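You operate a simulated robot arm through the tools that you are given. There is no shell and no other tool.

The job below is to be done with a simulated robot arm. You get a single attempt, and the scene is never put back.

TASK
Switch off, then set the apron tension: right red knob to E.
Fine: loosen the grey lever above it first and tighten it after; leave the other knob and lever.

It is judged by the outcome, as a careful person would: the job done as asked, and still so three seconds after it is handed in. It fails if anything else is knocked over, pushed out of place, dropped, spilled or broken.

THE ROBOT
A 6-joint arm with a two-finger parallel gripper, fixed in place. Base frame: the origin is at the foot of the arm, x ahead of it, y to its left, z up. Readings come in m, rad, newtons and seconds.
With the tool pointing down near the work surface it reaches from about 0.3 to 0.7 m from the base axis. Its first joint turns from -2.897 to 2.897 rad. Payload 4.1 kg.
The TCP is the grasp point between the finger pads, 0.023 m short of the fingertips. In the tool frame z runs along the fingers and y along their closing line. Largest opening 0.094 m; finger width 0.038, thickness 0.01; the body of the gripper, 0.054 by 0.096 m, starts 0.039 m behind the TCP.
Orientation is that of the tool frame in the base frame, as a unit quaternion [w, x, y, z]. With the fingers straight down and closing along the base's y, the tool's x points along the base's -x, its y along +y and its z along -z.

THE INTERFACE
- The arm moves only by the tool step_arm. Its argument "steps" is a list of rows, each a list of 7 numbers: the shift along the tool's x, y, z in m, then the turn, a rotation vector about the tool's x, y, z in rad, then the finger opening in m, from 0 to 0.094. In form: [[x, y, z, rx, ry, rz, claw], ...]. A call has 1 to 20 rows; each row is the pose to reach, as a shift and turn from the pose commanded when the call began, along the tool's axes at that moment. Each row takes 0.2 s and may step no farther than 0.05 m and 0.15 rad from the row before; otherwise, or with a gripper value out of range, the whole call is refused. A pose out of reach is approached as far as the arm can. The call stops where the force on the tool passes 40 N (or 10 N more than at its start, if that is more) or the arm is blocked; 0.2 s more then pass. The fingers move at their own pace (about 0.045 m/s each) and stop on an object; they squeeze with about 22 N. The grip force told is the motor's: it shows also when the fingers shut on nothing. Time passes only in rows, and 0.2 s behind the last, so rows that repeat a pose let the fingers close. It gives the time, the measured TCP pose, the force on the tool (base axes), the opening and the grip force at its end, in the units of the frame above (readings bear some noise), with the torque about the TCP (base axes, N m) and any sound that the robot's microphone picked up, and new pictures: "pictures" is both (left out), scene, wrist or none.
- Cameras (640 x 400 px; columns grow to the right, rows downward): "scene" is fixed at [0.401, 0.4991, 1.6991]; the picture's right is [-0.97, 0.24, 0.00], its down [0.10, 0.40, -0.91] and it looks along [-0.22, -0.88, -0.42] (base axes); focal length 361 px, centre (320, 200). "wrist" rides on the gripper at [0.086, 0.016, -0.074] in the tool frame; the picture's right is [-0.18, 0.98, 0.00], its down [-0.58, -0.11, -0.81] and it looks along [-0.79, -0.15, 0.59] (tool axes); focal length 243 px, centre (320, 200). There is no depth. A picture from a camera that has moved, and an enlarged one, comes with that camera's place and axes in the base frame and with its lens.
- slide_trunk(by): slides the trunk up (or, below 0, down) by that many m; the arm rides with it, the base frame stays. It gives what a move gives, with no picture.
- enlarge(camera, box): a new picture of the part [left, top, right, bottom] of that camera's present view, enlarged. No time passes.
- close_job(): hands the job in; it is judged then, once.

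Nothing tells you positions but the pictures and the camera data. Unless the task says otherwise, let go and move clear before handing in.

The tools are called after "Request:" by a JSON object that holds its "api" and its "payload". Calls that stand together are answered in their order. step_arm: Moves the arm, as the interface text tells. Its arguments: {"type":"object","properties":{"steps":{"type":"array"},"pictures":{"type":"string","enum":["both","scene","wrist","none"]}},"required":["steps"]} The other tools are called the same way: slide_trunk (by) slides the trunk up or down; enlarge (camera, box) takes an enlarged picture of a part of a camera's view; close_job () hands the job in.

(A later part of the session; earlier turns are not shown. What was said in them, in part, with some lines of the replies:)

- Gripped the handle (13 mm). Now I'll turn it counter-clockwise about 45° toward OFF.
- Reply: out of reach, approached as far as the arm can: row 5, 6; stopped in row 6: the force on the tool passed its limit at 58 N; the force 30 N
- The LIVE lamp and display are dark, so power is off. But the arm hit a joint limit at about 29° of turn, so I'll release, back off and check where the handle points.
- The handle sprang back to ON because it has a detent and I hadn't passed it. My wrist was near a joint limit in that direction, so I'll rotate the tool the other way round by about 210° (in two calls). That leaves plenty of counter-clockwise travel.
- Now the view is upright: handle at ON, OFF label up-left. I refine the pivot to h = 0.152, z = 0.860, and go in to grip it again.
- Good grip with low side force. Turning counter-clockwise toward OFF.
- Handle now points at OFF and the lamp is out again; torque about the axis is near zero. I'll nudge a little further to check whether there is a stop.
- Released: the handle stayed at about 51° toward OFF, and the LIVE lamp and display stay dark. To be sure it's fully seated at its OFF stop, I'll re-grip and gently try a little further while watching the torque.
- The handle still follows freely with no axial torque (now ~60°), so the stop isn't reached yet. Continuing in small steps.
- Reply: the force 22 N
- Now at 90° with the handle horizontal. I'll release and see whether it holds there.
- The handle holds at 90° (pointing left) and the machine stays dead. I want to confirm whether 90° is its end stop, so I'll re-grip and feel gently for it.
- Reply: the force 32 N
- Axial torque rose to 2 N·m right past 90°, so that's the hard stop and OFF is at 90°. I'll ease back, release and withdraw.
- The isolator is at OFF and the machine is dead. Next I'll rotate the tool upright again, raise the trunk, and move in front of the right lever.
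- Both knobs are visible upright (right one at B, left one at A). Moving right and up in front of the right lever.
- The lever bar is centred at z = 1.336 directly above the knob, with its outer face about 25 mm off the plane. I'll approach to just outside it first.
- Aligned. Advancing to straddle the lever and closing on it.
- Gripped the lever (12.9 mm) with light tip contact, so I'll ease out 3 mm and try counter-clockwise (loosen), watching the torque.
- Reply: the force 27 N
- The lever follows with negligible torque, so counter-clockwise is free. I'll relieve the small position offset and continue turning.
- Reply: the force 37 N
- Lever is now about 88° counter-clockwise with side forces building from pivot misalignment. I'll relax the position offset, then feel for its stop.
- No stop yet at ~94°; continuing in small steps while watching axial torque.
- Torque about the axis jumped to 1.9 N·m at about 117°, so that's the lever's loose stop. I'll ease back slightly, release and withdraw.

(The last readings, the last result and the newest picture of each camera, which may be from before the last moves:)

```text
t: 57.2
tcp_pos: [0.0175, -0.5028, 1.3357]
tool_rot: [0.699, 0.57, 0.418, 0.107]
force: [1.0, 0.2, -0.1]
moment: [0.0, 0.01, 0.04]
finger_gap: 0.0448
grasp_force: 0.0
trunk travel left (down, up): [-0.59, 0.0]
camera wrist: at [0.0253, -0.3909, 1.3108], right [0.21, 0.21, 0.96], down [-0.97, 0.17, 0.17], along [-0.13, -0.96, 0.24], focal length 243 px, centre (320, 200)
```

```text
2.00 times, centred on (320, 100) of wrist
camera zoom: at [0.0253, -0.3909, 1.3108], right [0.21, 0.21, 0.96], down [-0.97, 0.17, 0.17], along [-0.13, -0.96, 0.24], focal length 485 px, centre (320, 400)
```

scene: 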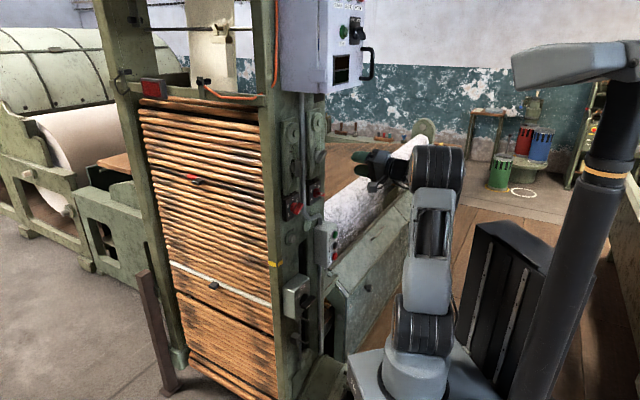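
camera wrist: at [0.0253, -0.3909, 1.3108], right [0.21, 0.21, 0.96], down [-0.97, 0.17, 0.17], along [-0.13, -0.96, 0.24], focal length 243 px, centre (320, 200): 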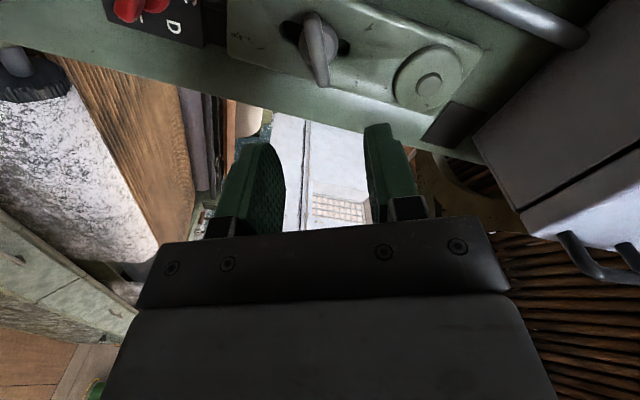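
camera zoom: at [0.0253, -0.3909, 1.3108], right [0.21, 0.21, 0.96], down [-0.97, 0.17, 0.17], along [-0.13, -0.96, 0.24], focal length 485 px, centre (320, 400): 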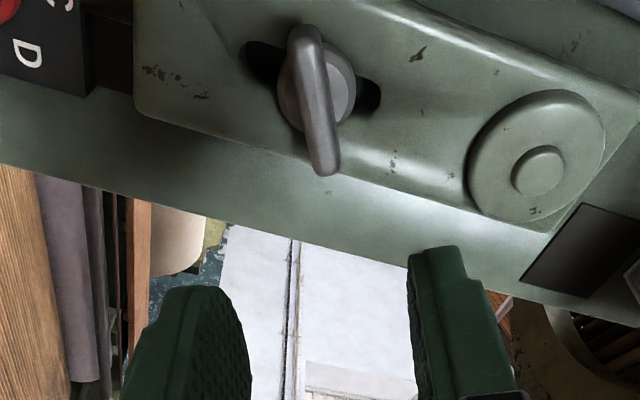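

The lever is now at its loose position (~117° CCW), and the other lever hasn't moved. Now I'll go down in front of the right knob, turning the tool so its fingers straddle the bar at B.

Request:
{"api": "step_arm", "payload": {"steps": [[0.0089, -0.0173, 0, 0, 0, 0.1433, 0.045], [0.0177, -0.0346, 0, 0, 0, 0.2866, 0.045], [0.0266, -0.0519, 0, 0, 0, 0.4299, 0.045], [0.0354, -0.0692, 0, 0, 0, 0.5731, 0.045], [0.0443, -0.0865, 0, 0, 0, 0.7164, 0.045], [0.0531, -0.1038, 0, 0, 0, 0.8597, 0.045], [0.062, -0.1211, 0, 0, 0, 1.003, 0.045]]}}

Request:
{"api": "enlarge", "payload": {"camera": "wrist", "box": [200, 0, 440, 200]}}

```text
t: 58.8
tcp_pos: [0.0182, -0.5044, 1.1992]
tool_rot: [0.561, 0.701, 0.093, 0.431]
force: [0.4, 0.5, -0.6]
moment: [-0.02, -0.03, -0.01]
finger_gap: 0.045
grasp_force: 0.0
trunk travel left (down, up): [-0.59, 0.0]
camera wrist: at [0.0137, -0.4047, 1.2562], right [-0.46, -0.46, 0.76], down [-0.89, 0.25, -0.39], along [-0.01, -0.85, -0.52], focal length 243 px, centre (320, 200)
```

scene: 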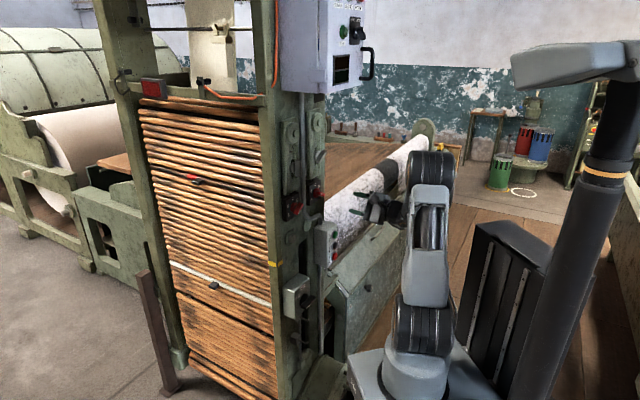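
wrist: 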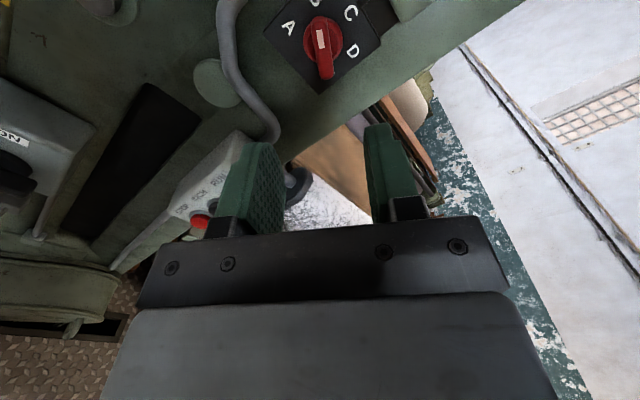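

```text
2.00 times, centred on (320, 100) of wrist
camera zoom: at [0.0137, -0.4047, 1.2562], right [-0.46, -0.46, 0.76], down [-0.89, 0.25, -0.39], along [-0.01, -0.85, -0.52], focal length 485 px, centre (320, 400)
```

zoom: 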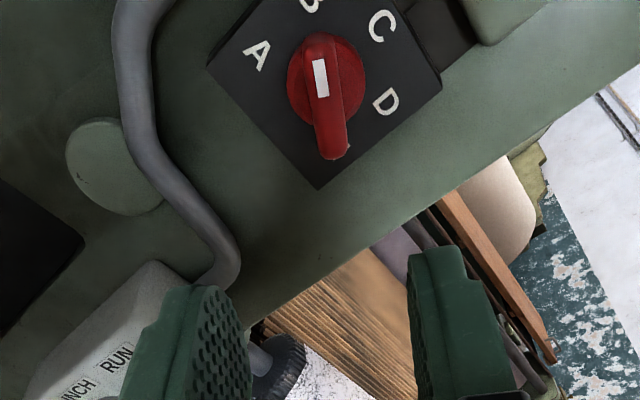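

The knob bar is at B and aligned with the tool (centre at h ≈ 0.001, z ≈ 1.201). Approaching to straddle it.

Request:
{"api": "step_arm", "payload": {"steps": [[0.0008, 0.0013, 0.03, 0, 0, 0, 0.045], [0.0008, 0.0013, 0.06, 0, 0, 0, 0.045], [0.0008, 0.0013, 0.085, 0, 0, 0, 0.045], [0.0008, 0.0013, 0.1, 0, 0, 0, 0.045]]}}

Request:
{"api": "enlarge", "payload": {"camera": "wrist", "box": [200, 20, 440, 240]}}

Request:
{"api": "enlarge", "payload": {"camera": "scene", "box": [280, 150, 376, 230]}}

```text
t: 59.8
tcp_pos: [0.0883, -0.574, 1.1984]
tool_rot: [0.561, 0.701, 0.093, 0.431]
force: [-0.1, -0.3, 0.6]
moment: [0.0, -0.01, 0.02]
finger_gap: 0.0449
grasp_force: 0.1
trunk travel left (down, up): [-0.59, 0.0]
camera wrist: at [0.0834, -0.4751, 1.2558], right [-0.46, -0.46, 0.76], down [-0.89, 0.25, -0.38], along [-0.01, -0.85, -0.52], focal length 243 px, centre (320, 200)
```

scene: 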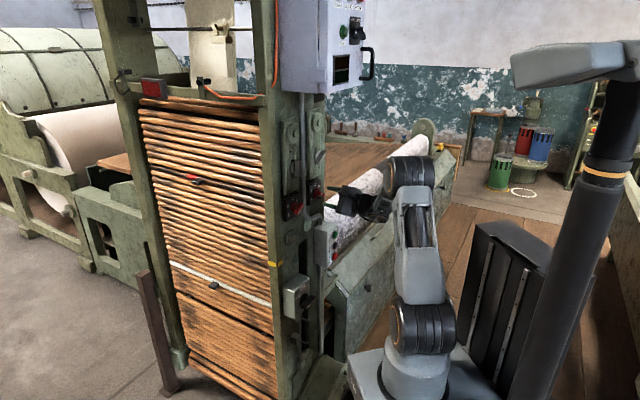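
wrist: 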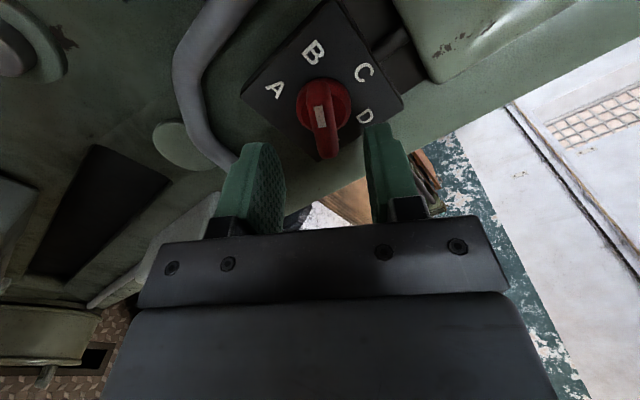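

```text
1.82 times, centred on (320, 130) of wrist
camera zoom: at [0.0834, -0.4751, 1.2558], right [-0.46, -0.46, 0.76], down [-0.89, 0.25, -0.38], along [-0.01, -0.85, -0.52], focal length 441 px, centre (320, 327)
```

zoom: 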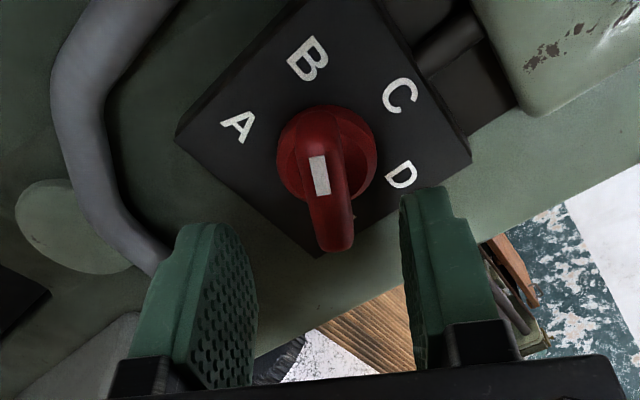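

```text
5.00 times, centred on (328, 190) of scene
camera zoom: at [0.401, 0.4991, 1.6991], right [-0.97, 0.24, 0.0], down [0.1, 0.4, -0.91], along [-0.22, -0.88, -0.42], focal length 1807 px, centre (280, 250)
```

zoom: 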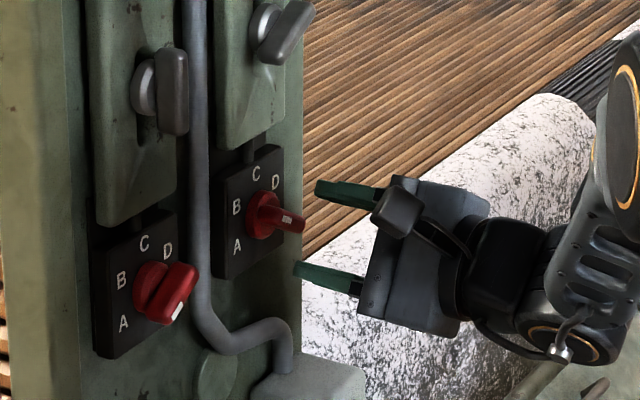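

Request:
{"api": "step_arm", "payload": {"steps": [[0.001, 0.0015, 0.01, 0, 0, 0, 0.045], [0.001, 0.0015, 0.02, 0, 0, 0, 0.045], [0.001, 0.0015, 0.026, 0, 0, 0, 0.045], [0.001, 0.0015, 0.026, 0, 0, 0, 0.0], [0.001, 0.0015, 0.026, 0, 0, 0, 0.0], [0.001, 0.0015, 0.026, 0, 0, 0, 0.0], [0.001, 0.0015, 0.026, 0, 0, 0, 0.0]]}}

Request:
{"api": "enlarge", "payload": {"camera": "wrist", "box": [200, 20, 440, 240]}}

Request:
{"api": "enlarge", "payload": {"camera": "scene", "box": [280, 150, 376, 230]}}

```text
t: 61.4
tcp_pos: [0.1081, -0.5925, 1.2008]
tool_rot: [0.562, 0.701, 0.093, 0.43]
force: [0.9, -1.5, 1.2]
moment: [0.11, 0.14, -0.34]
finger_gap: 0.0128
grasp_force: 44.8
trunk travel left (down, up): [-0.59, 0.0]
camera wrist: at [0.1034, -0.4936, 1.259], right [-0.46, -0.46, 0.76], down [-0.89, 0.25, -0.38], along [-0.01, -0.85, -0.52], focal length 243 px, centre (320, 200)
```

scene: 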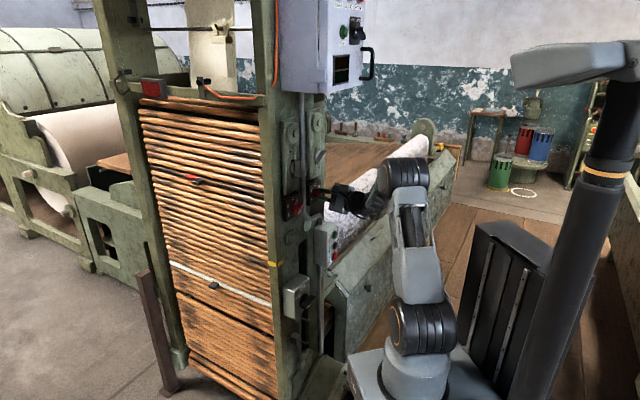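
wrist: 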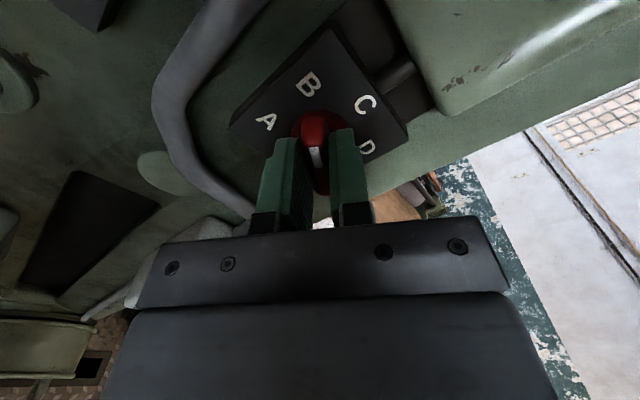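

```text
1.82 times, centred on (320, 130) of wrist
camera zoom: at [0.1034, -0.4936, 1.259], right [-0.46, -0.46, 0.76], down [-0.89, 0.25, -0.38], along [-0.01, -0.85, -0.52], focal length 441 px, centre (320, 327)
```

zoom: 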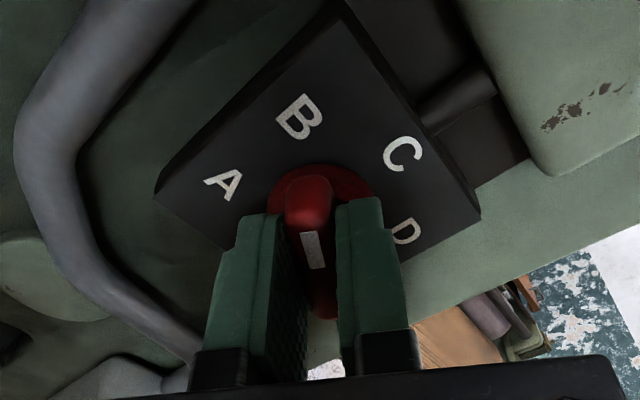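

```text
5.00 times, centred on (328, 190) of scene
camera zoom: at [0.401, 0.4991, 1.6991], right [-0.97, 0.24, 0.0], down [0.1, 0.4, -0.91], along [-0.22, -0.88, -0.42], focal length 1807 px, centre (280, 250)
```

zoom: 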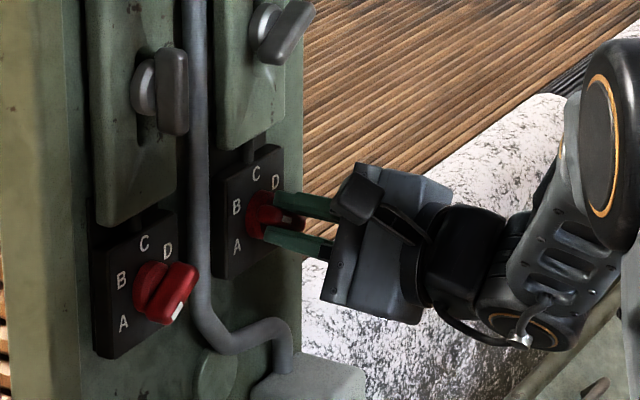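

Gripped the knob cleanly. Turning clockwise slowly, checking torque first.

Request:
{"api": "step_arm", "payload": {"steps": [[0, 0, 0, 0, 0, 0.1, 0.0], [0, 0, 0, 0, 0, 0.2, 0.0], [0, 0, 0, 0, 0, 0.3, 0.0], [0, 0, 0, 0, 0, 0.4, 0.0]], "pictures": "wrist"}}

```text
t: 62.4
tcp_pos: [0.1076, -0.5932, 1.2021]
tool_rot: [0.465, 0.705, -0.048, 0.533]
force: [-1.8, -2.7, 5.5]
moment: [0.6, 0.63, -0.57]
finger_gap: 0.0127
grasp_force: 45.2
trunk travel left (down, up): [-0.59, 0.0]
camera wrist: at [0.0835, -0.5134, 1.2813], right [-0.63, -0.63, 0.45], down [-0.76, 0.38, -0.53], along [0.16, -0.67, -0.72], focal length 243 px, centre (320, 200)
```

wrist: 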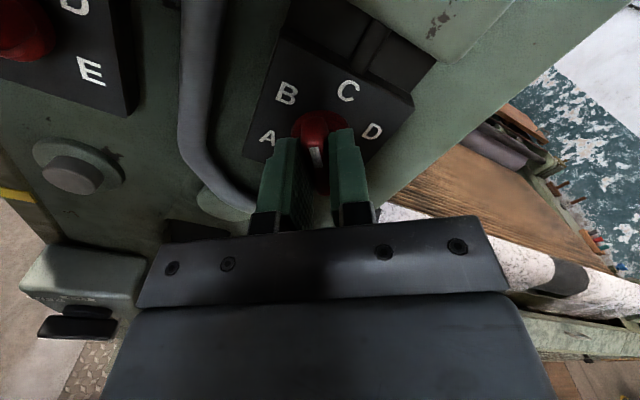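

Knob turns freely between B and C. Continuing past C.

Request:
{"api": "step_arm", "payload": {"steps": [[0, 0, 0, 0, 0, 0.1, 0.0], [0, 0, 0, 0, 0, 0.2, 0.0], [0, 0, 0, 0, 0, 0.3, 0.0], [0, 0, 0, 0, 0, 0.4, 0.0], [0, 0, 0, 0, 0, 0.5, 0.0], [0, 0, 0, 0, 0, 0.6, 0.0], [0, 0, 0, 0, 0, 0.7, 0.0], [0, 0, 0, 0, 0, 0.8, 0.0], [0, 0, 0, 0, 0, 0.9, 0.0], [0, 0, 0, 0, 0, 1.0, 0.0]], "pictures": "wrist"}}

```text
t: 64.6
tcp_pos: [0.1072, -0.596, 1.2024]
tool_rot: [0.152, 0.594, -0.381, 0.692]
force: [-3.3, -16.4, 17.2]
moment: [-0.91, -0.83, -0.49]
finger_gap: 0.0126
grasp_force: 45.3
trunk travel left (down, up): [-0.59, 0.0]
camera wrist: at [0.0222, -0.5744, 1.2782], right [-0.61, -0.61, -0.51], down [-0.35, 0.78, -0.51], along [0.71, -0.13, -0.69], focal length 243 px, centre (320, 200)
```

wrist: 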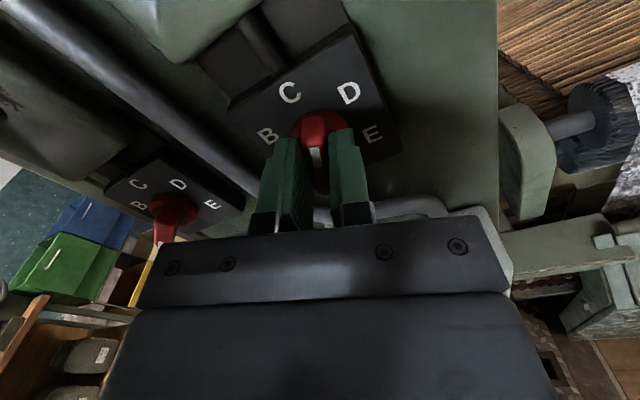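

Passing C toward D with small side forces; I'll shift ~2 mm to relieve them and continue to D.

Request:
{"api": "step_arm", "payload": {"steps": [[0.0024, 0.0007, 0.001, 0, 0, 0.05, 0.0], [0.0024, 0.0007, 0.001, 0, 0, 0.15, 0.0], [0.0024, 0.0007, 0.001, 0, 0, 0.25, 0.0], [0.0024, 0.0007, 0.001, 0, 0, 0.35, 0.0], [0.0024, 0.0007, 0.001, 0, 0, 0.45, 0.0], [0.0024, 0.0007, 0.001, 0, 0, 0.55, 0.0], [0.0024, 0.0007, 0.001, 0, 0, 0.65, 0.0], [0.0024, 0.0007, 0.001, 0, 0, 0.7, 0.0]], "pictures": "wrist"}}

```text
t: 66.4
tcp_pos: [0.1056, -0.5966, 1.2012]
tool_rot: [-0.095, 0.429, -0.563, 0.7]
force: [-11.1, -2.5, -9.1]
moment: [0.43, 0.47, 0.84]
finger_gap: 0.0129
grasp_force: 45.5
trunk travel left (down, up): [-0.59, 0.0]
camera wrist: at [-0.0054, -0.6025, 1.2305], right [-0.23, -0.23, -0.95], down [-0.17, 0.97, -0.19], along [0.96, 0.12, -0.26], focal length 243 px, centre (320, 200)
```

wrist: 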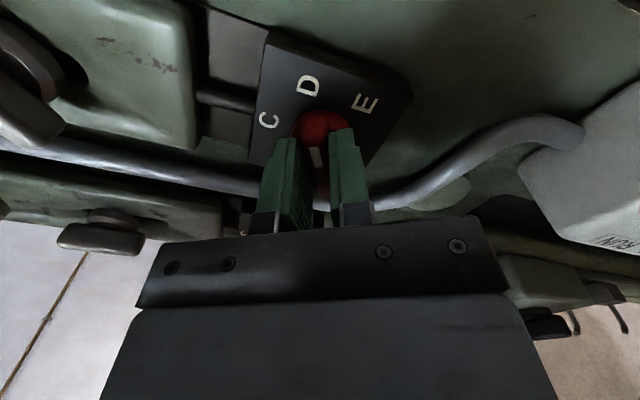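

The knob is at D with no reach warnings. To avoid a joint limit in the last 60°, I'll release here, back off and re-grip with the tool turned 180°.

Request:
{"api": "step_arm", "payload": {"steps": [[0, 0, 0, 0, 0, 0, 0.03], [0, 0, 0, 0, 0, 0, 0.045], [0, 0, 0, 0, 0, 0, 0.045], [0, 0, -0.012, 0, 0, 0, 0.045], [0, 0, -0.03, 0, 0, 0, 0.045], [0, 0, -0.06, 0, 0, 0, 0.045], [0, 0, -0.09, 0, 0, 0, 0.045]], "pictures": "both"}}

Request:
{"api": "enlarge", "payload": {"camera": "wrist", "box": [200, 0, 440, 200]}}

Request:
{"api": "enlarge", "payload": {"camera": "scene", "box": [280, 130, 376, 230]}}

```text
t: 68.0
tcp_pos: [0.0409, -0.5322, 1.2062]
tool_rot: [-0.094, 0.429, -0.561, 0.702]
force: [-0.1, 0.4, -0.5]
moment: [0.0, 0.02, -0.02]
finger_gap: 0.045
grasp_force: 0.0
trunk travel left (down, up): [-0.59, 0.0]
camera wrist: at [-0.0693, -0.5395, 1.2351], right [-0.23, -0.23, -0.94], down [-0.18, 0.96, -0.19], along [0.96, 0.12, -0.26], focal length 243 px, centre (320, 200)
```

scene: 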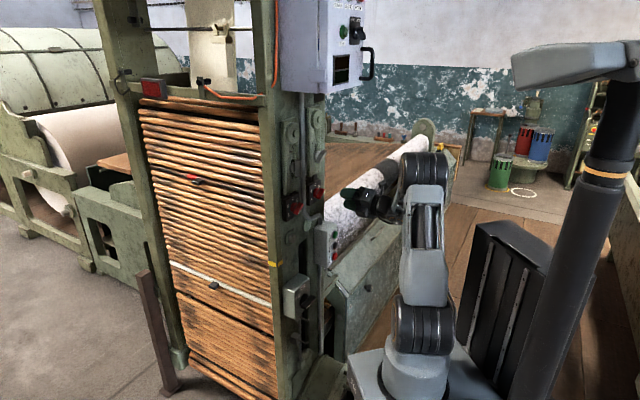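
wrist: 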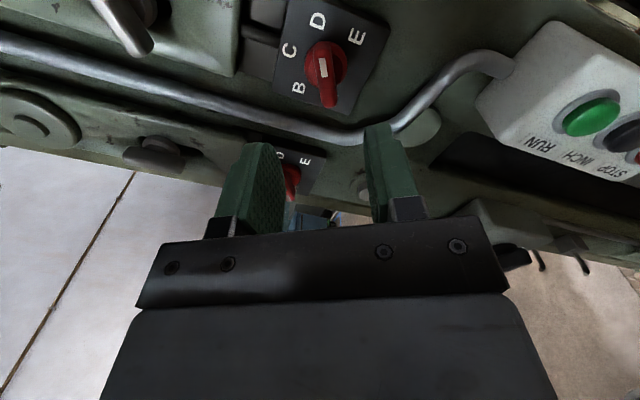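

```text
2.00 times, centred on (320, 100) of wrist
camera zoom: at [-0.0693, -0.5395, 1.2351], right [-0.23, -0.23, -0.94], down [-0.18, 0.96, -0.19], along [0.96, 0.12, -0.26], focal length 485 px, centre (320, 400)
```

zoom: 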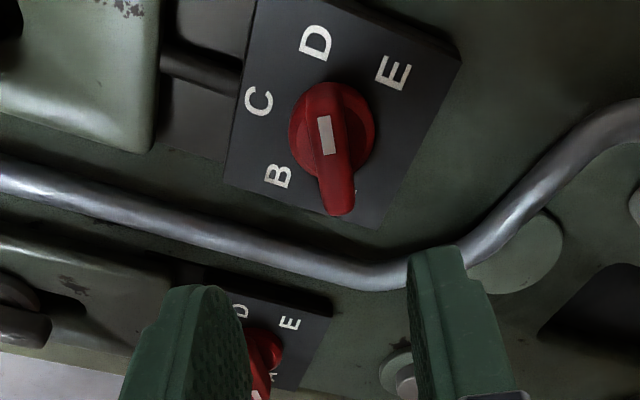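

```text
4.00 times, centred on (328, 180) of scene
camera zoom: at [0.401, 0.4991, 1.6991], right [-0.97, 0.24, 0.0], down [0.1, 0.4, -0.91], along [-0.22, -0.88, -0.42], focal length 1446 px, centre (288, 280)
```

zoom: 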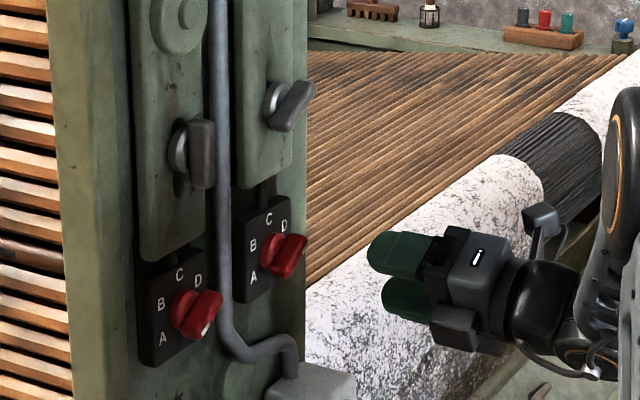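

Knob is at D and the lever is still loose. Rotating the tool back 180° in free space.

Request:
{"api": "step_arm", "payload": {"steps": [[0, 0, -0.003, 0, 0, -0.1428, 0.045], [0, 0, -0.006, 0, 0, -0.2856, 0.045], [0, 0, -0.01, 0, 0, -0.4284, 0.045], [0, 0, -0.014, 0, 0, -0.5712, 0.045], [0, 0, -0.018, 0, 0, -0.714, 0.045], [0, 0, -0.02, 0, 0, -0.8568, 0.045], [0, 0, -0.02, 0, 0, -0.9996, 0.045], [0, 0, -0.02, 0, 0, -1.1424, 0.045], [0, 0, -0.02, 0, 0, -1.2852, 0.045], [0, 0, -0.02, 0, 0, -1.428, 0.045], [0, 0, -0.02, 0, 0, -1.5708, 0.045]], "pictures": "none"}}

Request:
{"api": "step_arm", "payload": {"steps": [[0, 0, 0, 0, 0, -0.1428, 0.045], [0, 0, 0, 0, 0, -0.2856, 0.045], [0, 0, 0, 0, 0, -0.4284, 0.045], [0, 0, 0, 0, 0, -0.5712, 0.045], [0, 0, 0, 0, 0, -0.714, 0.045], [0, 0, 0, 0, 0, -0.8568, 0.045], [0, 0, 0, 0, 0, -0.9996, 0.045], [0, 0, 0, 0, 0, -1.1424, 0.045], [0, 0, 0, 0, 0, -1.2852, 0.045], [0, 0, 0, 0, 0, -1.428, 0.045], [0, 0, 0, 0, 0, -1.5708, 0.045]], "pictures": "wrist"}}

Request:
{"api": "enlarge", "payload": {"camera": "wrist", "box": [200, 0, 440, 200]}}

```text
t: 70.4
tcp_pos: [0.0293, -0.5176, 1.2039]
tool_rot: [0.43, 0.701, -0.092, 0.561]
force: [-0.8, 0.3, 0.0]
moment: [-0.01, -0.02, 0.01]
finger_gap: 0.0449
grasp_force: 0.0
trunk travel left (down, up): [-0.59, 0.0]
```

```text
t: 72.8
tcp_pos: [0.0285, -0.517, 1.203]
tool_rot: [0.701, 0.561, 0.43, 0.092]
force: [0.5, -0.4, -0.2]
moment: [-0.06, -0.01, -0.03]
finger_gap: 0.045
grasp_force: 0.1
trunk travel left (down, up): [-0.59, 0.0]
camera wrist: at [0.0352, -0.4062, 1.1749], right [0.23, 0.23, 0.94], down [-0.96, 0.17, 0.2], along [-0.12, -0.96, 0.27], focal length 243 px, centre (320, 200)
```

wrist: 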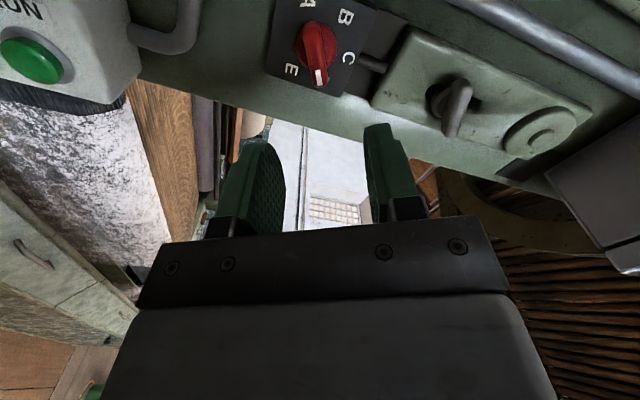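

```text
2.00 times, centred on (320, 100) of wrist
camera zoom: at [0.0352, -0.4062, 1.1749], right [0.23, 0.23, 0.94], down [-0.96, 0.17, 0.2], along [-0.12, -0.96, 0.27], focal length 485 px, centre (320, 400)
```

zoom: 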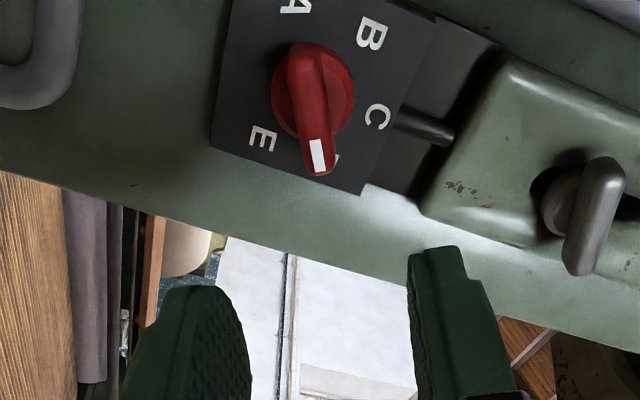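

Knob bar at D is aligned with the re-oriented tool. Approaching and gripping again.

Request:
{"api": "step_arm", "payload": {"steps": [[0.003, -0.0012, 0.03, 0, 0, 0, 0.045], [0.003, -0.0012, 0.06, 0, 0, 0, 0.045], [0.003, -0.0012, 0.085, 0, 0, 0, 0.045], [0.003, -0.0012, 0.1, 0, 0, 0, 0.045], [0.003, -0.0012, 0.109, 0, 0, 0, 0.045], [0.003, -0.0012, 0.109, 0, 0, 0, 0.0], [0.003, -0.0012, 0.109, 0, 0, 0, 0.0], [0.003, -0.0012, 0.109, 0, 0, 0, 0.0], [0.003, -0.0012, 0.109, 0, 0, 0, 0.0]], "pictures": "wrist"}}

```text
t: 74.8
tcp_pos: [0.1057, -0.5917, 1.199]
tool_rot: [0.699, 0.563, 0.43, 0.095]
force: [-4.4, 0.0, -19.5]
moment: [-0.16, -0.19, -0.7]
finger_gap: 0.0129
grasp_force: 44.9
trunk travel left (down, up): [-0.59, 0.0]
camera wrist: at [0.1132, -0.4808, 1.1718], right [0.23, 0.23, 0.95], down [-0.96, 0.18, 0.2], along [-0.12, -0.96, 0.26], focal length 243 px, centre (320, 200)
```

wrist: 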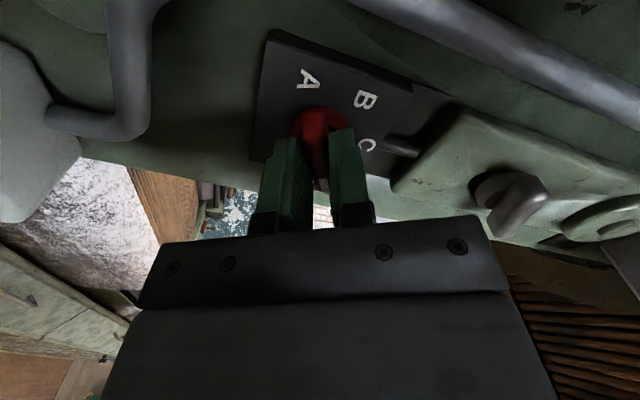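

Gripped at D; I'll relieve the 20 N downward bias and turn the last 60° clockwise to E, feeling for the end.

Request:
{"api": "step_arm", "payload": {"steps": [[0.001, -0.0022, 0, 0, 0, 0, 0.0], [0.001, -0.0022, 0, 0, 0, 0.1, 0.0], [0.001, -0.0022, 0, 0, 0, 0.2, 0.0], [0.001, -0.0022, 0, 0, 0, 0.3, 0.0], [0.001, -0.0022, 0, 0, 0, 0.4, 0.0], [0.001, -0.0022, 0, 0, 0, 0.5, 0.0], [0.001, -0.0022, 0, 0, 0, 0.6, 0.0], [0.001, -0.0022, 0, 0, 0, 0.7, 0.0], [0.001, -0.0022, 0, 0, 0, 0.8, 0.0], [0.001, -0.0022, 0, 0, 0, 0.9, 0.0]], "pictures": "wrist"}}

```text
t: 77.0
tcp_pos: [0.1064, -0.5919, 1.2009]
tool_rot: [0.591, 0.692, 0.142, 0.39]
force: [-6.2, 6.3, 3.3]
moment: [0.49, 0.49, -1.18]
finger_gap: 0.013
grasp_force: 45.0
trunk travel left (down, up): [-0.59, 0.0]
camera wrist: at [0.1067, -0.487, 1.2483], right [-0.38, -0.38, 0.84], down [-0.92, 0.22, -0.32], along [-0.06, -0.9, -0.43], focal length 243 px, centre (320, 200)
```

wrist: 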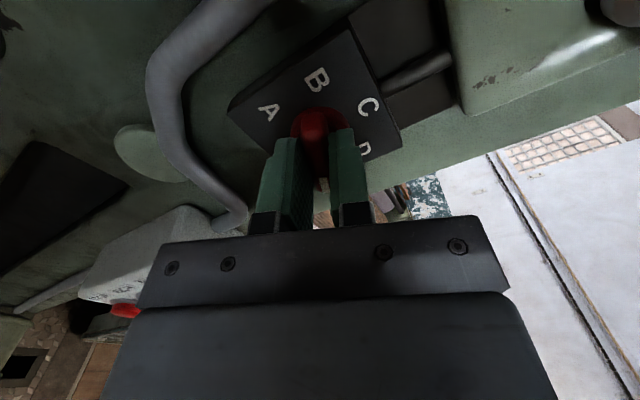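

Request:
{"api": "step_arm", "payload": {"steps": [[0, 0, 0, 0, 0, 0.07, 0.0], [0, 0, 0, 0, 0, 0.143, 0.0]], "pictures": "none"}}

```text
t: 77.6
tcp_pos: [0.1062, -0.5913, 1.2]
tool_rot: [0.563, 0.699, 0.093, 0.431]
force: [-6.5, 6.4, 11.6]
moment: [0.51, 0.53, -1.08]
finger_gap: 0.0127
grasp_force: 44.8
trunk travel left (down, up): [-0.59, 0.0]
```

The tool is now at the E angle with no axial torque. I'll feel a few degrees further for the end stop.

Request:
{"api": "step_arm", "payload": {"steps": [[0, 0, 0, 0, 0, 0.03, 0.0], [0, 0, 0, 0, 0, 0.06, 0.0]], "pictures": "none"}}

```text
t: 78.2
tcp_pos: [0.1062, -0.5913, 1.2]
tool_rot: [0.55, 0.701, 0.073, 0.447]
force: [-7.2, 2.7, 13.0]
moment: [-1.37, 1.37, 0.39]
finger_gap: 0.0146
grasp_force: 45.4
trunk travel left (down, up): [-0.59, 0.0]
```

Axial torque of 1.9 N·m shows the end stop right at E. Easing back to E exactly, releasing and withdrawing to check.

Request:
{"api": "step_arm", "payload": {"steps": [[0, 0, 0, 0, 0, -0.045, 0.0], [0, 0, 0, 0, 0, -0.045, 0.03], [0, 0, 0, 0, 0, -0.045, 0.045], [0, 0, 0, 0, 0, -0.045, 0.045], [0, 0, -0.012, 0, 0, -0.045, 0.045], [0, 0, -0.03, 0, 0, -0.045, 0.045], [0, 0, -0.06, 0, 0, -0.045, 0.045], [0, 0, -0.1, 0, 0, -0.045, 0.045], [0, 0, -0.125, 0, 0, -0.045, 0.045]]}}

Request:
{"api": "enlarge", "payload": {"camera": "wrist", "box": [200, 0, 440, 200]}}

Request:
{"api": "enlarge", "payload": {"camera": "scene", "box": [280, 130, 376, 230]}}

```text
t: 80.2
tcp_pos: [0.0168, -0.5041, 1.1983]
tool_rot: [0.558, 0.701, 0.088, 0.435]
force: [-0.4, 0.0, -0.7]
moment: [0.01, 0.02, -0.01]
finger_gap: 0.0448
grasp_force: 0.0
trunk travel left (down, up): [-0.59, 0.0]
camera wrist: at [0.0114, -0.4058, 1.2573], right [-0.47, -0.47, 0.75], down [-0.88, 0.26, -0.39], along [-0.01, -0.85, -0.53], focal length 243 px, centre (320, 200)
```

scene: 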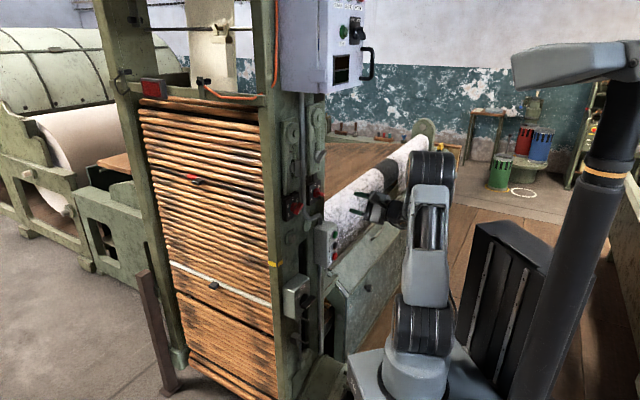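
wrist: 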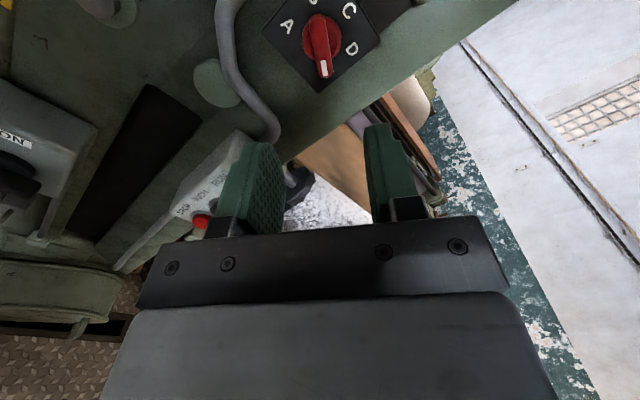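

```text
2.00 times, centred on (320, 100) of wrist
camera zoom: at [0.0114, -0.4058, 1.2573], right [-0.47, -0.47, 0.75], down [-0.88, 0.26, -0.39], along [-0.01, -0.85, -0.53], focal length 485 px, centre (320, 400)
```

zoom: 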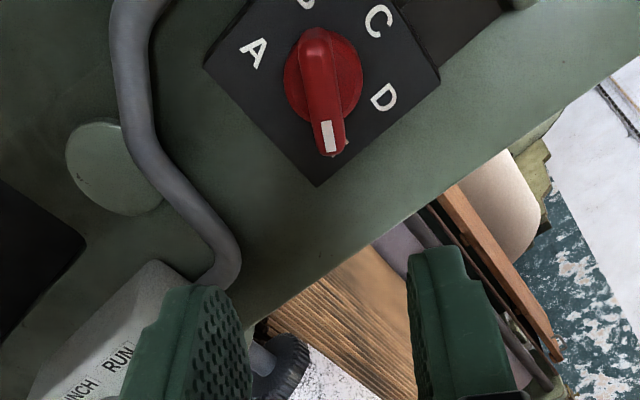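

```text
4.00 times, centred on (328, 180) of scene
camera zoom: at [0.401, 0.4991, 1.6991], right [-0.97, 0.24, 0.0], down [0.1, 0.4, -0.91], along [-0.22, -0.88, -0.42], focal length 1446 px, centre (288, 280)
```

zoom: 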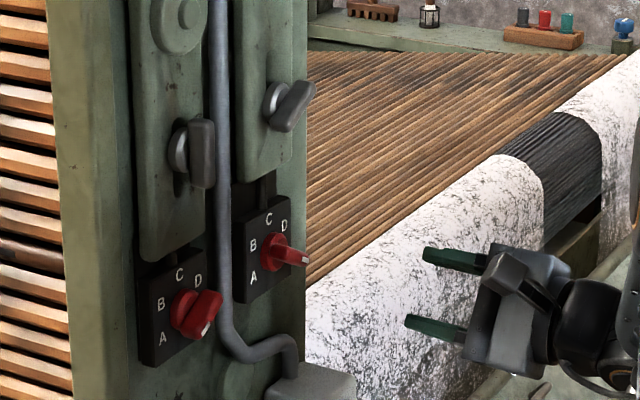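

The mark now points to E (opposite B) at the end stop, and the other knob is unchanged. Now back up to the loosened lever to tighten it.

Request:
{"api": "step_arm", "payload": {"steps": [[0.0089, 0.0146, 0, 0, 0, -0.126, 0.045], [0.0178, 0.0292, 0, 0, 0, -0.252, 0.045], [0.0267, 0.0438, 0, 0, 0, -0.378, 0.045], [0.0357, 0.0584, 0, 0, 0, -0.505, 0.045], [0.0446, 0.0729, 0, 0, 0, -0.631, 0.045], [0.0535, 0.0875, 0, 0, 0, -0.757, 0.045], [0.0624, 0.1021, 0, 0, 0, -0.883, 0.045], [0.0713, 0.1167, 0, 0, 0, -1.009, 0.045]]}}

Request:
{"api": "enlarge", "payload": {"camera": "wrist", "box": [200, 0, 440, 200]}}

```text
t: 82.0
tcp_pos: [0.0203, -0.5028, 1.3369]
tool_rot: [0.699, 0.572, 0.416, 0.11]
force: [-0.3, -0.3, 0.7]
moment: [0.0, 0.02, -0.03]
finger_gap: 0.0446
grasp_force: 0.1
trunk travel left (down, up): [-0.59, 0.0]
camera wrist: at [0.0275, -0.3925, 1.3115], right [0.2, 0.2, 0.96], down [-0.97, 0.17, 0.17], along [-0.13, -0.96, 0.23], focal length 243 px, centre (320, 200)
```

scene: 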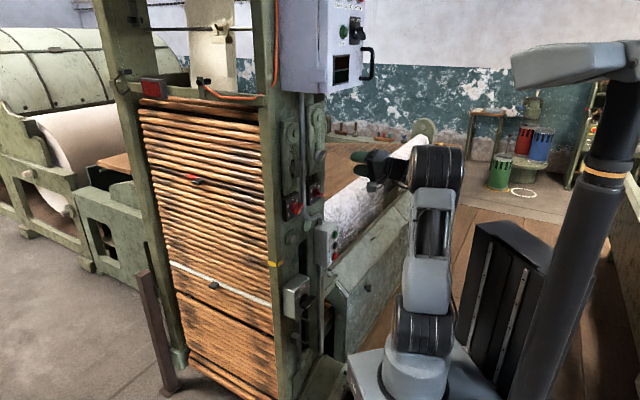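
wrist: 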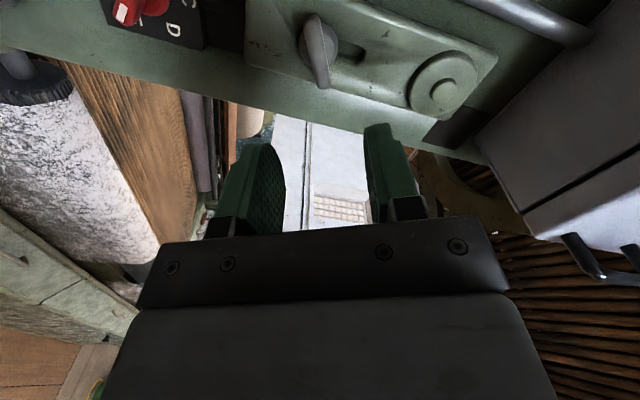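

```text
2.00 times, centred on (320, 100) of wrist
camera zoom: at [0.0275, -0.3925, 1.3115], right [0.2, 0.2, 0.96], down [-0.97, 0.17, 0.17], along [-0.13, -0.96, 0.23], focal length 485 px, centre (320, 400)
```

zoom: 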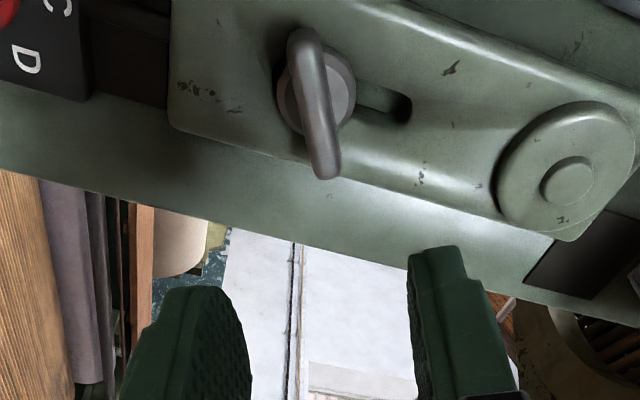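

The plate has shifted up with the new tension (slot now visible above the lever) and the lever is still loose. Gripping it again to tighten.

Request:
{"api": "step_arm", "payload": {"steps": [[-0.0009, -0.0022, 0.03, 0, 0, 0, 0.045], [-0.0009, -0.0022, 0.06, 0, 0, 0, 0.045], [-0.0009, -0.0022, 0.085, 0, 0, 0, 0.045], [-0.0009, -0.0022, 0.105, 0, 0, 0, 0.045], [-0.0009, -0.0022, 0.118, 0, 0, 0, 0.045], [-0.0009, -0.0022, 0.125, 0, 0, 0, 0.045], [-0.0009, -0.0022, 0.125, 0, 0, 0, 0.0], [-0.0009, -0.0022, 0.125, 0, 0, 0, 0.0], [-0.0009, -0.0022, 0.125, 0, 0, 0, 0.0], [-0.0009, -0.0022, 0.125, 0, 0, 0, 0.0]], "pictures": "wrist"}}

```text
t: 84.2
tcp_pos: [0.1072, -0.5937, 1.3348]
tool_rot: [0.699, 0.572, 0.416, 0.111]
force: [-2.4, 4.2, -6.2]
moment: [-0.23, -0.24, -0.7]
finger_gap: 0.0129
grasp_force: 45.1
trunk travel left (down, up): [-0.59, 0.0]
camera wrist: at [0.1152, -0.4816, 1.3105], right [0.2, 0.2, 0.96], down [-0.97, 0.17, 0.17], along [-0.13, -0.97, 0.23], focal length 243 px, centre (320, 200)
```

wrist: 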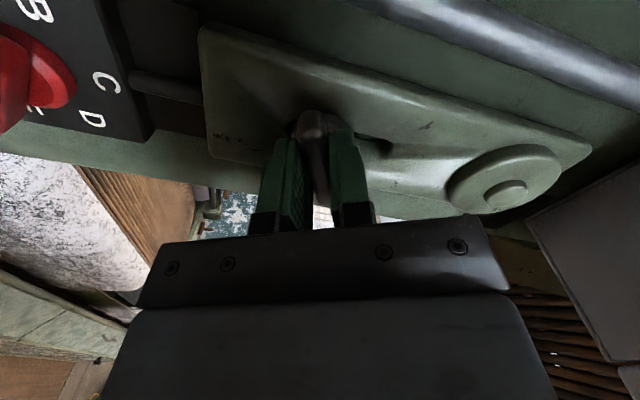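

Gripped. Turning clockwise to tighten, first half.

Request:
{"api": "step_arm", "payload": {"steps": [[0, 0, 0, 0, 0, 0.1, 0.0], [0, 0, 0, 0, 0, 0.2, 0.0], [0, 0, 0, 0, 0, 0.3, 0.0], [0, 0, 0, 0, 0, 0.4, 0.0], [0, 0, 0, 0, 0, 0.5, 0.0], [0, 0, 0, 0, 0, 0.6, 0.0], [0, 0, 0, 0, 0, 0.7, 0.0], [0, 0, 0, 0, 0, 0.8, 0.0], [0, 0, 0, 0, 0, 0.9, 0.0], [0, 0, 0, 0, 0, 1.0, 0.0]], "pictures": "none"}}

```text
t: 86.4
tcp_pos: [0.1078, -0.5948, 1.3351]
tool_rot: [0.561, 0.7, 0.09, 0.432]
force: [-0.5, -10.1, 23.0]
moment: [0.57, 0.65, -0.66]
finger_gap: 0.0128
grasp_force: 45.5
trunk travel left (down, up): [-0.59, 0.0]
```

Request:
{"api": "step_arm", "payload": {"steps": [[0.0001, 0.0022, 0.001, 0, 0, 0.05, 0.0], [0.0001, 0.0022, 0.001, 0, 0, 0.15, 0.0], [0.0001, 0.0022, 0.001, 0, 0, 0.25, 0.0], [0.0001, 0.0022, 0.001, 0, 0, 0.35, 0.0], [0.0001, 0.0022, 0.001, 0, 0, 0.45, 0.0], [0.0001, 0.0022, 0.001, 0, 0, 0.55, 0.0], [0.0001, 0.0022, 0.001, 0, 0, 0.65, 0.0], [0.0001, 0.0022, 0.001, 0, 0, 0.75, 0.0], [0.0001, 0.0022, 0.001, 0, 0, 0.85, 0.0], [0.0001, 0.0022, 0.001, 0, 0, 0.93, 0.0]], "pictures": "none"}}

```text
t: 88.6
tcp_pos: [0.1059, -0.5942, 1.3364]
tool_rot: [0.305, 0.667, -0.234, 0.638]
force: [-3.8, -2.2, 16.8]
moment: [0.51, 0.52, -0.03]
finger_gap: 0.013
grasp_force: 45.1
trunk travel left (down, up): [-0.59, 0.0]
```

Nearly vertical. Now the last few degrees, feeling for the tight stop.

Request:
{"api": "step_arm", "payload": {"steps": [[0, 0, 0, 0, 0, 0.04, 0.0], [0, 0, 0, 0, 0, 0.08, 0.0], [0, 0, 0, 0, 0, 0.108, 0.0]], "pictures": "none"}}

Request:
{"api": "step_arm", "payload": {"steps": [[0, 0, 0, 0, 0, 0.03, 0.0], [0, 0, 0, 0, 0, 0.06, 0.0]], "pictures": "wrist"}}

```text
t: 89.4
tcp_pos: [0.1068, -0.5944, 1.3359]
tool_rot: [0.271, 0.653, -0.269, 0.654]
force: [-1.5, -0.7, 11.3]
moment: [-1.06, -1.06, -0.19]
finger_gap: 0.0128
grasp_force: 45.2
trunk travel left (down, up): [-0.59, 0.0]
```

```text
t: 90.0
tcp_pos: [0.1055, -0.5946, 1.3355]
tool_rot: [0.253, 0.646, -0.288, 0.66]
force: [-4.7, -3.3, 12.9]
moment: [-1.04, 1.57, -0.03]
finger_gap: 0.0148
grasp_force: 45.2
trunk travel left (down, up): [-0.59, 0.0]
camera wrist: at [0.0398, -0.5569, 1.4222], right [-0.69, -0.69, -0.24], down [-0.47, 0.67, -0.58], along [0.55, -0.28, -0.78], focal length 243 px, centre (320, 200)
```

wrist: 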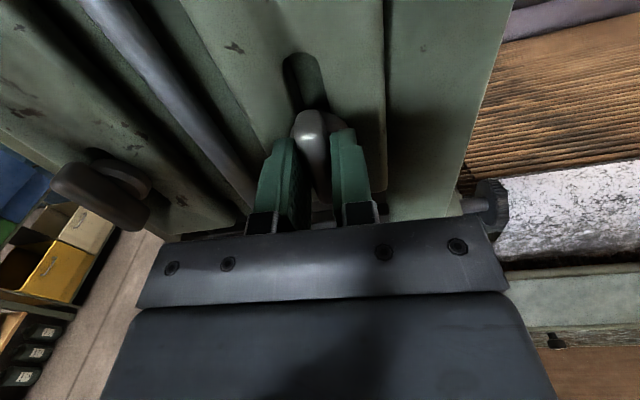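

Torque of 1.85 N·m shows the lever is hard against its tight stop at vertical. Re-aligning to vertical, releasing and backing off.

Request:
{"api": "step_arm", "payload": {"steps": [[0, 0, 0, 0, 0, -0.045, 0.0], [0, 0, 0, 0, 0, -0.045, 0.03], [0, 0, 0, 0, 0, -0.045, 0.045], [0, 0, 0, 0, 0, -0.045, 0.045], [0, 0, -0.012, 0, 0, -0.045, 0.045], [0, 0, -0.03, 0, 0, -0.045, 0.045], [0, 0, -0.06, 0, 0, -0.045, 0.045], [0, 0, -0.1, 0, 0, -0.045, 0.045], [0, 0, -0.13, 0, 0, -0.045, 0.045]]}}

Request:
{"api": "enlarge", "payload": {"camera": "wrist", "box": [200, 0, 440, 200]}}

Request:
{"api": "enlarge", "payload": {"camera": "scene", "box": [280, 130, 376, 230]}}

```text
t: 92.0
tcp_pos: [0.018, -0.5016, 1.3353]
tool_rot: [0.267, 0.65, -0.277, 0.655]
force: [0.9, 0.1, -0.7]
moment: [0.03, 0.03, -0.02]
finger_gap: 0.045
grasp_force: 0.1
trunk travel left (down, up): [-0.59, 0.0]
camera wrist: at [-0.0467, -0.4613, 1.4222], right [-0.69, -0.69, -0.2], down [-0.49, 0.65, -0.58], along [0.53, -0.31, -0.79], focal length 243 px, centre (320, 200)
```

scene: 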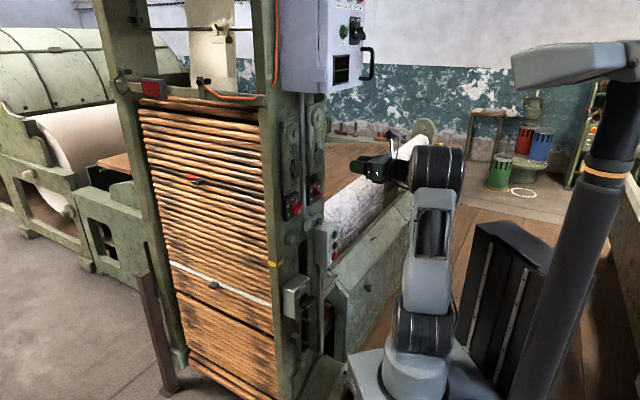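
wrist: 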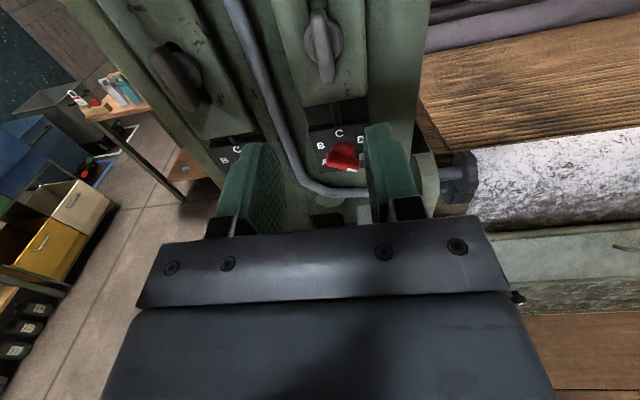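

```text
2.00 times, centred on (320, 100) of wrist
camera zoom: at [-0.0467, -0.4613, 1.4222], right [-0.69, -0.69, -0.2], down [-0.49, 0.65, -0.58], along [0.53, -0.31, -0.79], focal length 485 px, centre (320, 400)
```

zoom: 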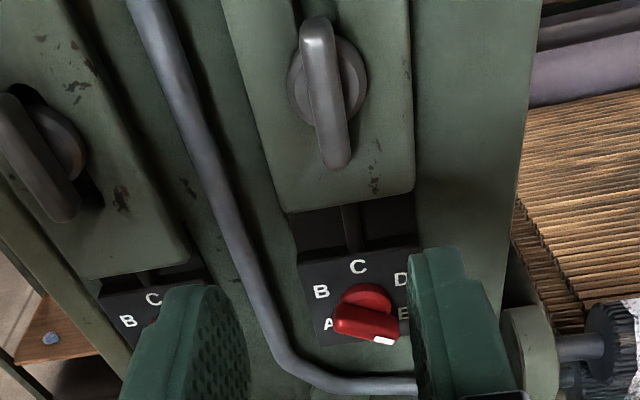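

```text
4.00 times, centred on (328, 180) of scene
camera zoom: at [0.401, 0.4991, 1.6991], right [-0.97, 0.24, 0.0], down [0.1, 0.4, -0.91], along [-0.22, -0.88, -0.42], focal length 1446 px, centre (288, 280)
```

zoom: 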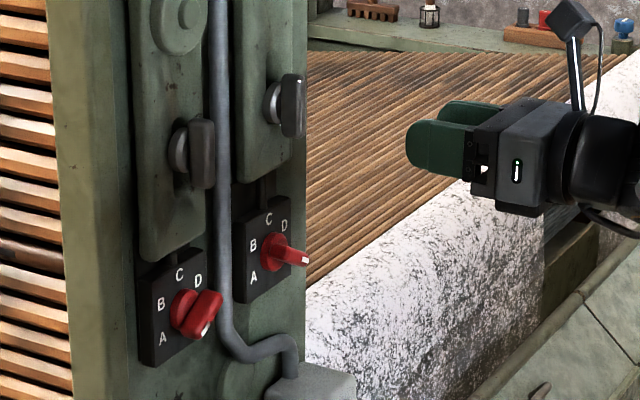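

The lever is vertical and tight, the knob is at E, and the left knob and lever are unchanged. Final check of the isolator, the LIVE lamp and the knob, while backing off a little more.

Request:
{"api": "step_arm", "payload": {"steps": [[-0.02, 0, -0.02, 0, 0, 0, 0.06], [-0.04, 0, -0.04, 0, 0, 0, 0.08], [-0.05, 0, -0.05, 0, 0, 0, 0.094]]}}

Request:
{"api": "enlarge", "payload": {"camera": "scene", "box": [270, 260, 366, 340]}}

Request:
{"api": "enlarge", "payload": {"camera": "scene", "box": [310, 0, 406, 90]}}

Request:
{"api": "enlarge", "payload": {"camera": "wrist", "box": [240, 0, 432, 160]}}

```text
t: 92.8
tcp_pos: [-0.0195, -0.4652, 1.2836]
tool_rot: [0.268, 0.651, -0.275, 0.655]
force: [-0.4, -0.4, 0.9]
moment: [0.01, -0.01, 0.01]
finger_gap: 0.0941
grasp_force: 0.1
trunk travel left (down, up): [-0.59, 0.0]
camera wrist: at [-0.083, -0.4261, 1.3707], right [-0.69, -0.69, -0.19], down [-0.49, 0.65, -0.58], along [0.53, -0.31, -0.79], focal length 243 px, centre (320, 200)
```

scene: 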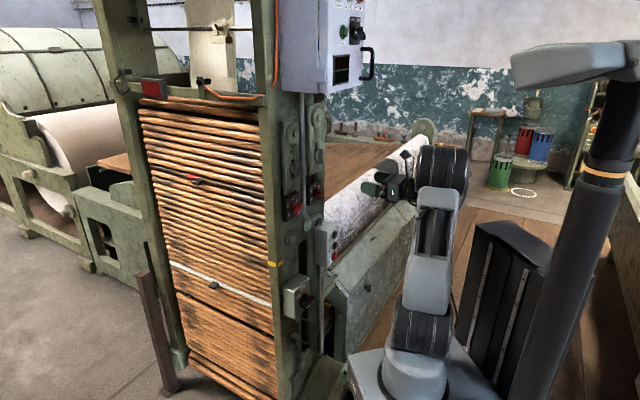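
wrist: 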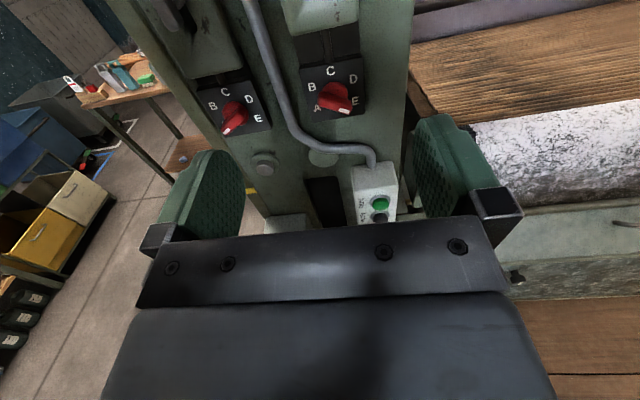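

```text
5.00 times, centred on (318, 300) of scene
camera zoom: at [0.401, 0.4991, 1.6991], right [-0.97, 0.24, 0.0], down [0.1, 0.4, -0.91], along [-0.22, -0.88, -0.42], focal length 1807 px, centre (330, -300)
```

zoom: 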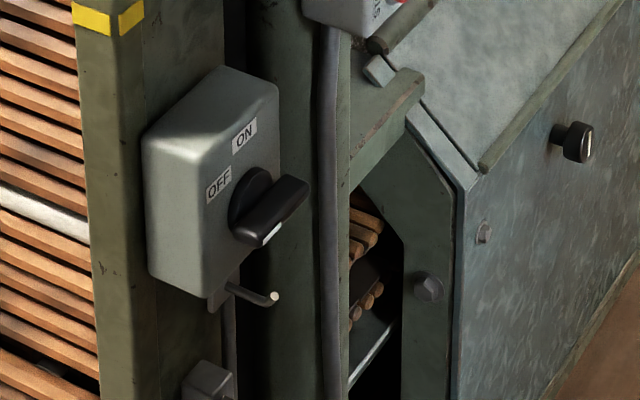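

```text
4.44 times, centred on (358, 45) of scene
camera zoom: at [0.401, 0.4991, 1.6991], right [-0.97, 0.24, 0.0], down [0.1, 0.4, -0.91], along [-0.22, -0.88, -0.42], focal length 1606 px, centre (151, 889)
```

zoom: 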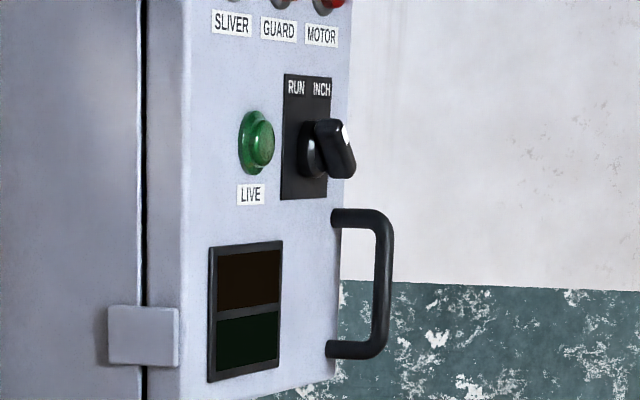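

```text
2.50 times, centred on (336, 80) of wrist
camera zoom: at [-0.083, -0.4261, 1.3707], right [-0.69, -0.69, -0.19], down [-0.49, 0.65, -0.58], along [0.53, -0.31, -0.79], focal length 606 px, centre (280, 500)
```

zoom: 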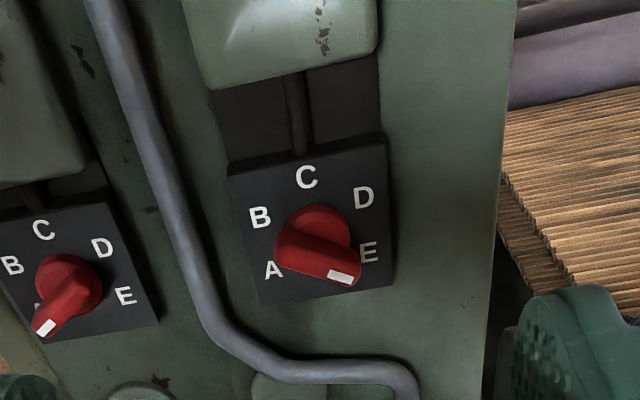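

The isolator is at OFF with the lamp and display dark, the right knob points to E, and its lever is back to vertical and tight. The left knob (at A) and its lever are untouched and the arm is clear, so I'm handing in.

Request:
{"api": "close_job", "payload": {}}

```text
The job is handed in.
```

The job is done and handed in: the machine is switched off and the right red knob is set to E.

- **Power:** I turned the isolator to OFF, up to its hard stop. The LIVE lamp and display are dark. On my first try I hadn't turned it far enough, so it sprang back to ON and the machine was live again for about 10 seconds. I hadn't touched the lever or knob by then.
- **Lever above the knob:** I loosened it counter-clockwise to its stop, then turned it back to vertical after setting the knob, tight against its other stop.
- **Right knob:** I turned it clockwise from B to E, up to its end stop. The last pictures show the mark at E.
- **Left knob and lever:** I didn't touch either, and the last pictures show no change. The arm has let go and is clear of the machine.
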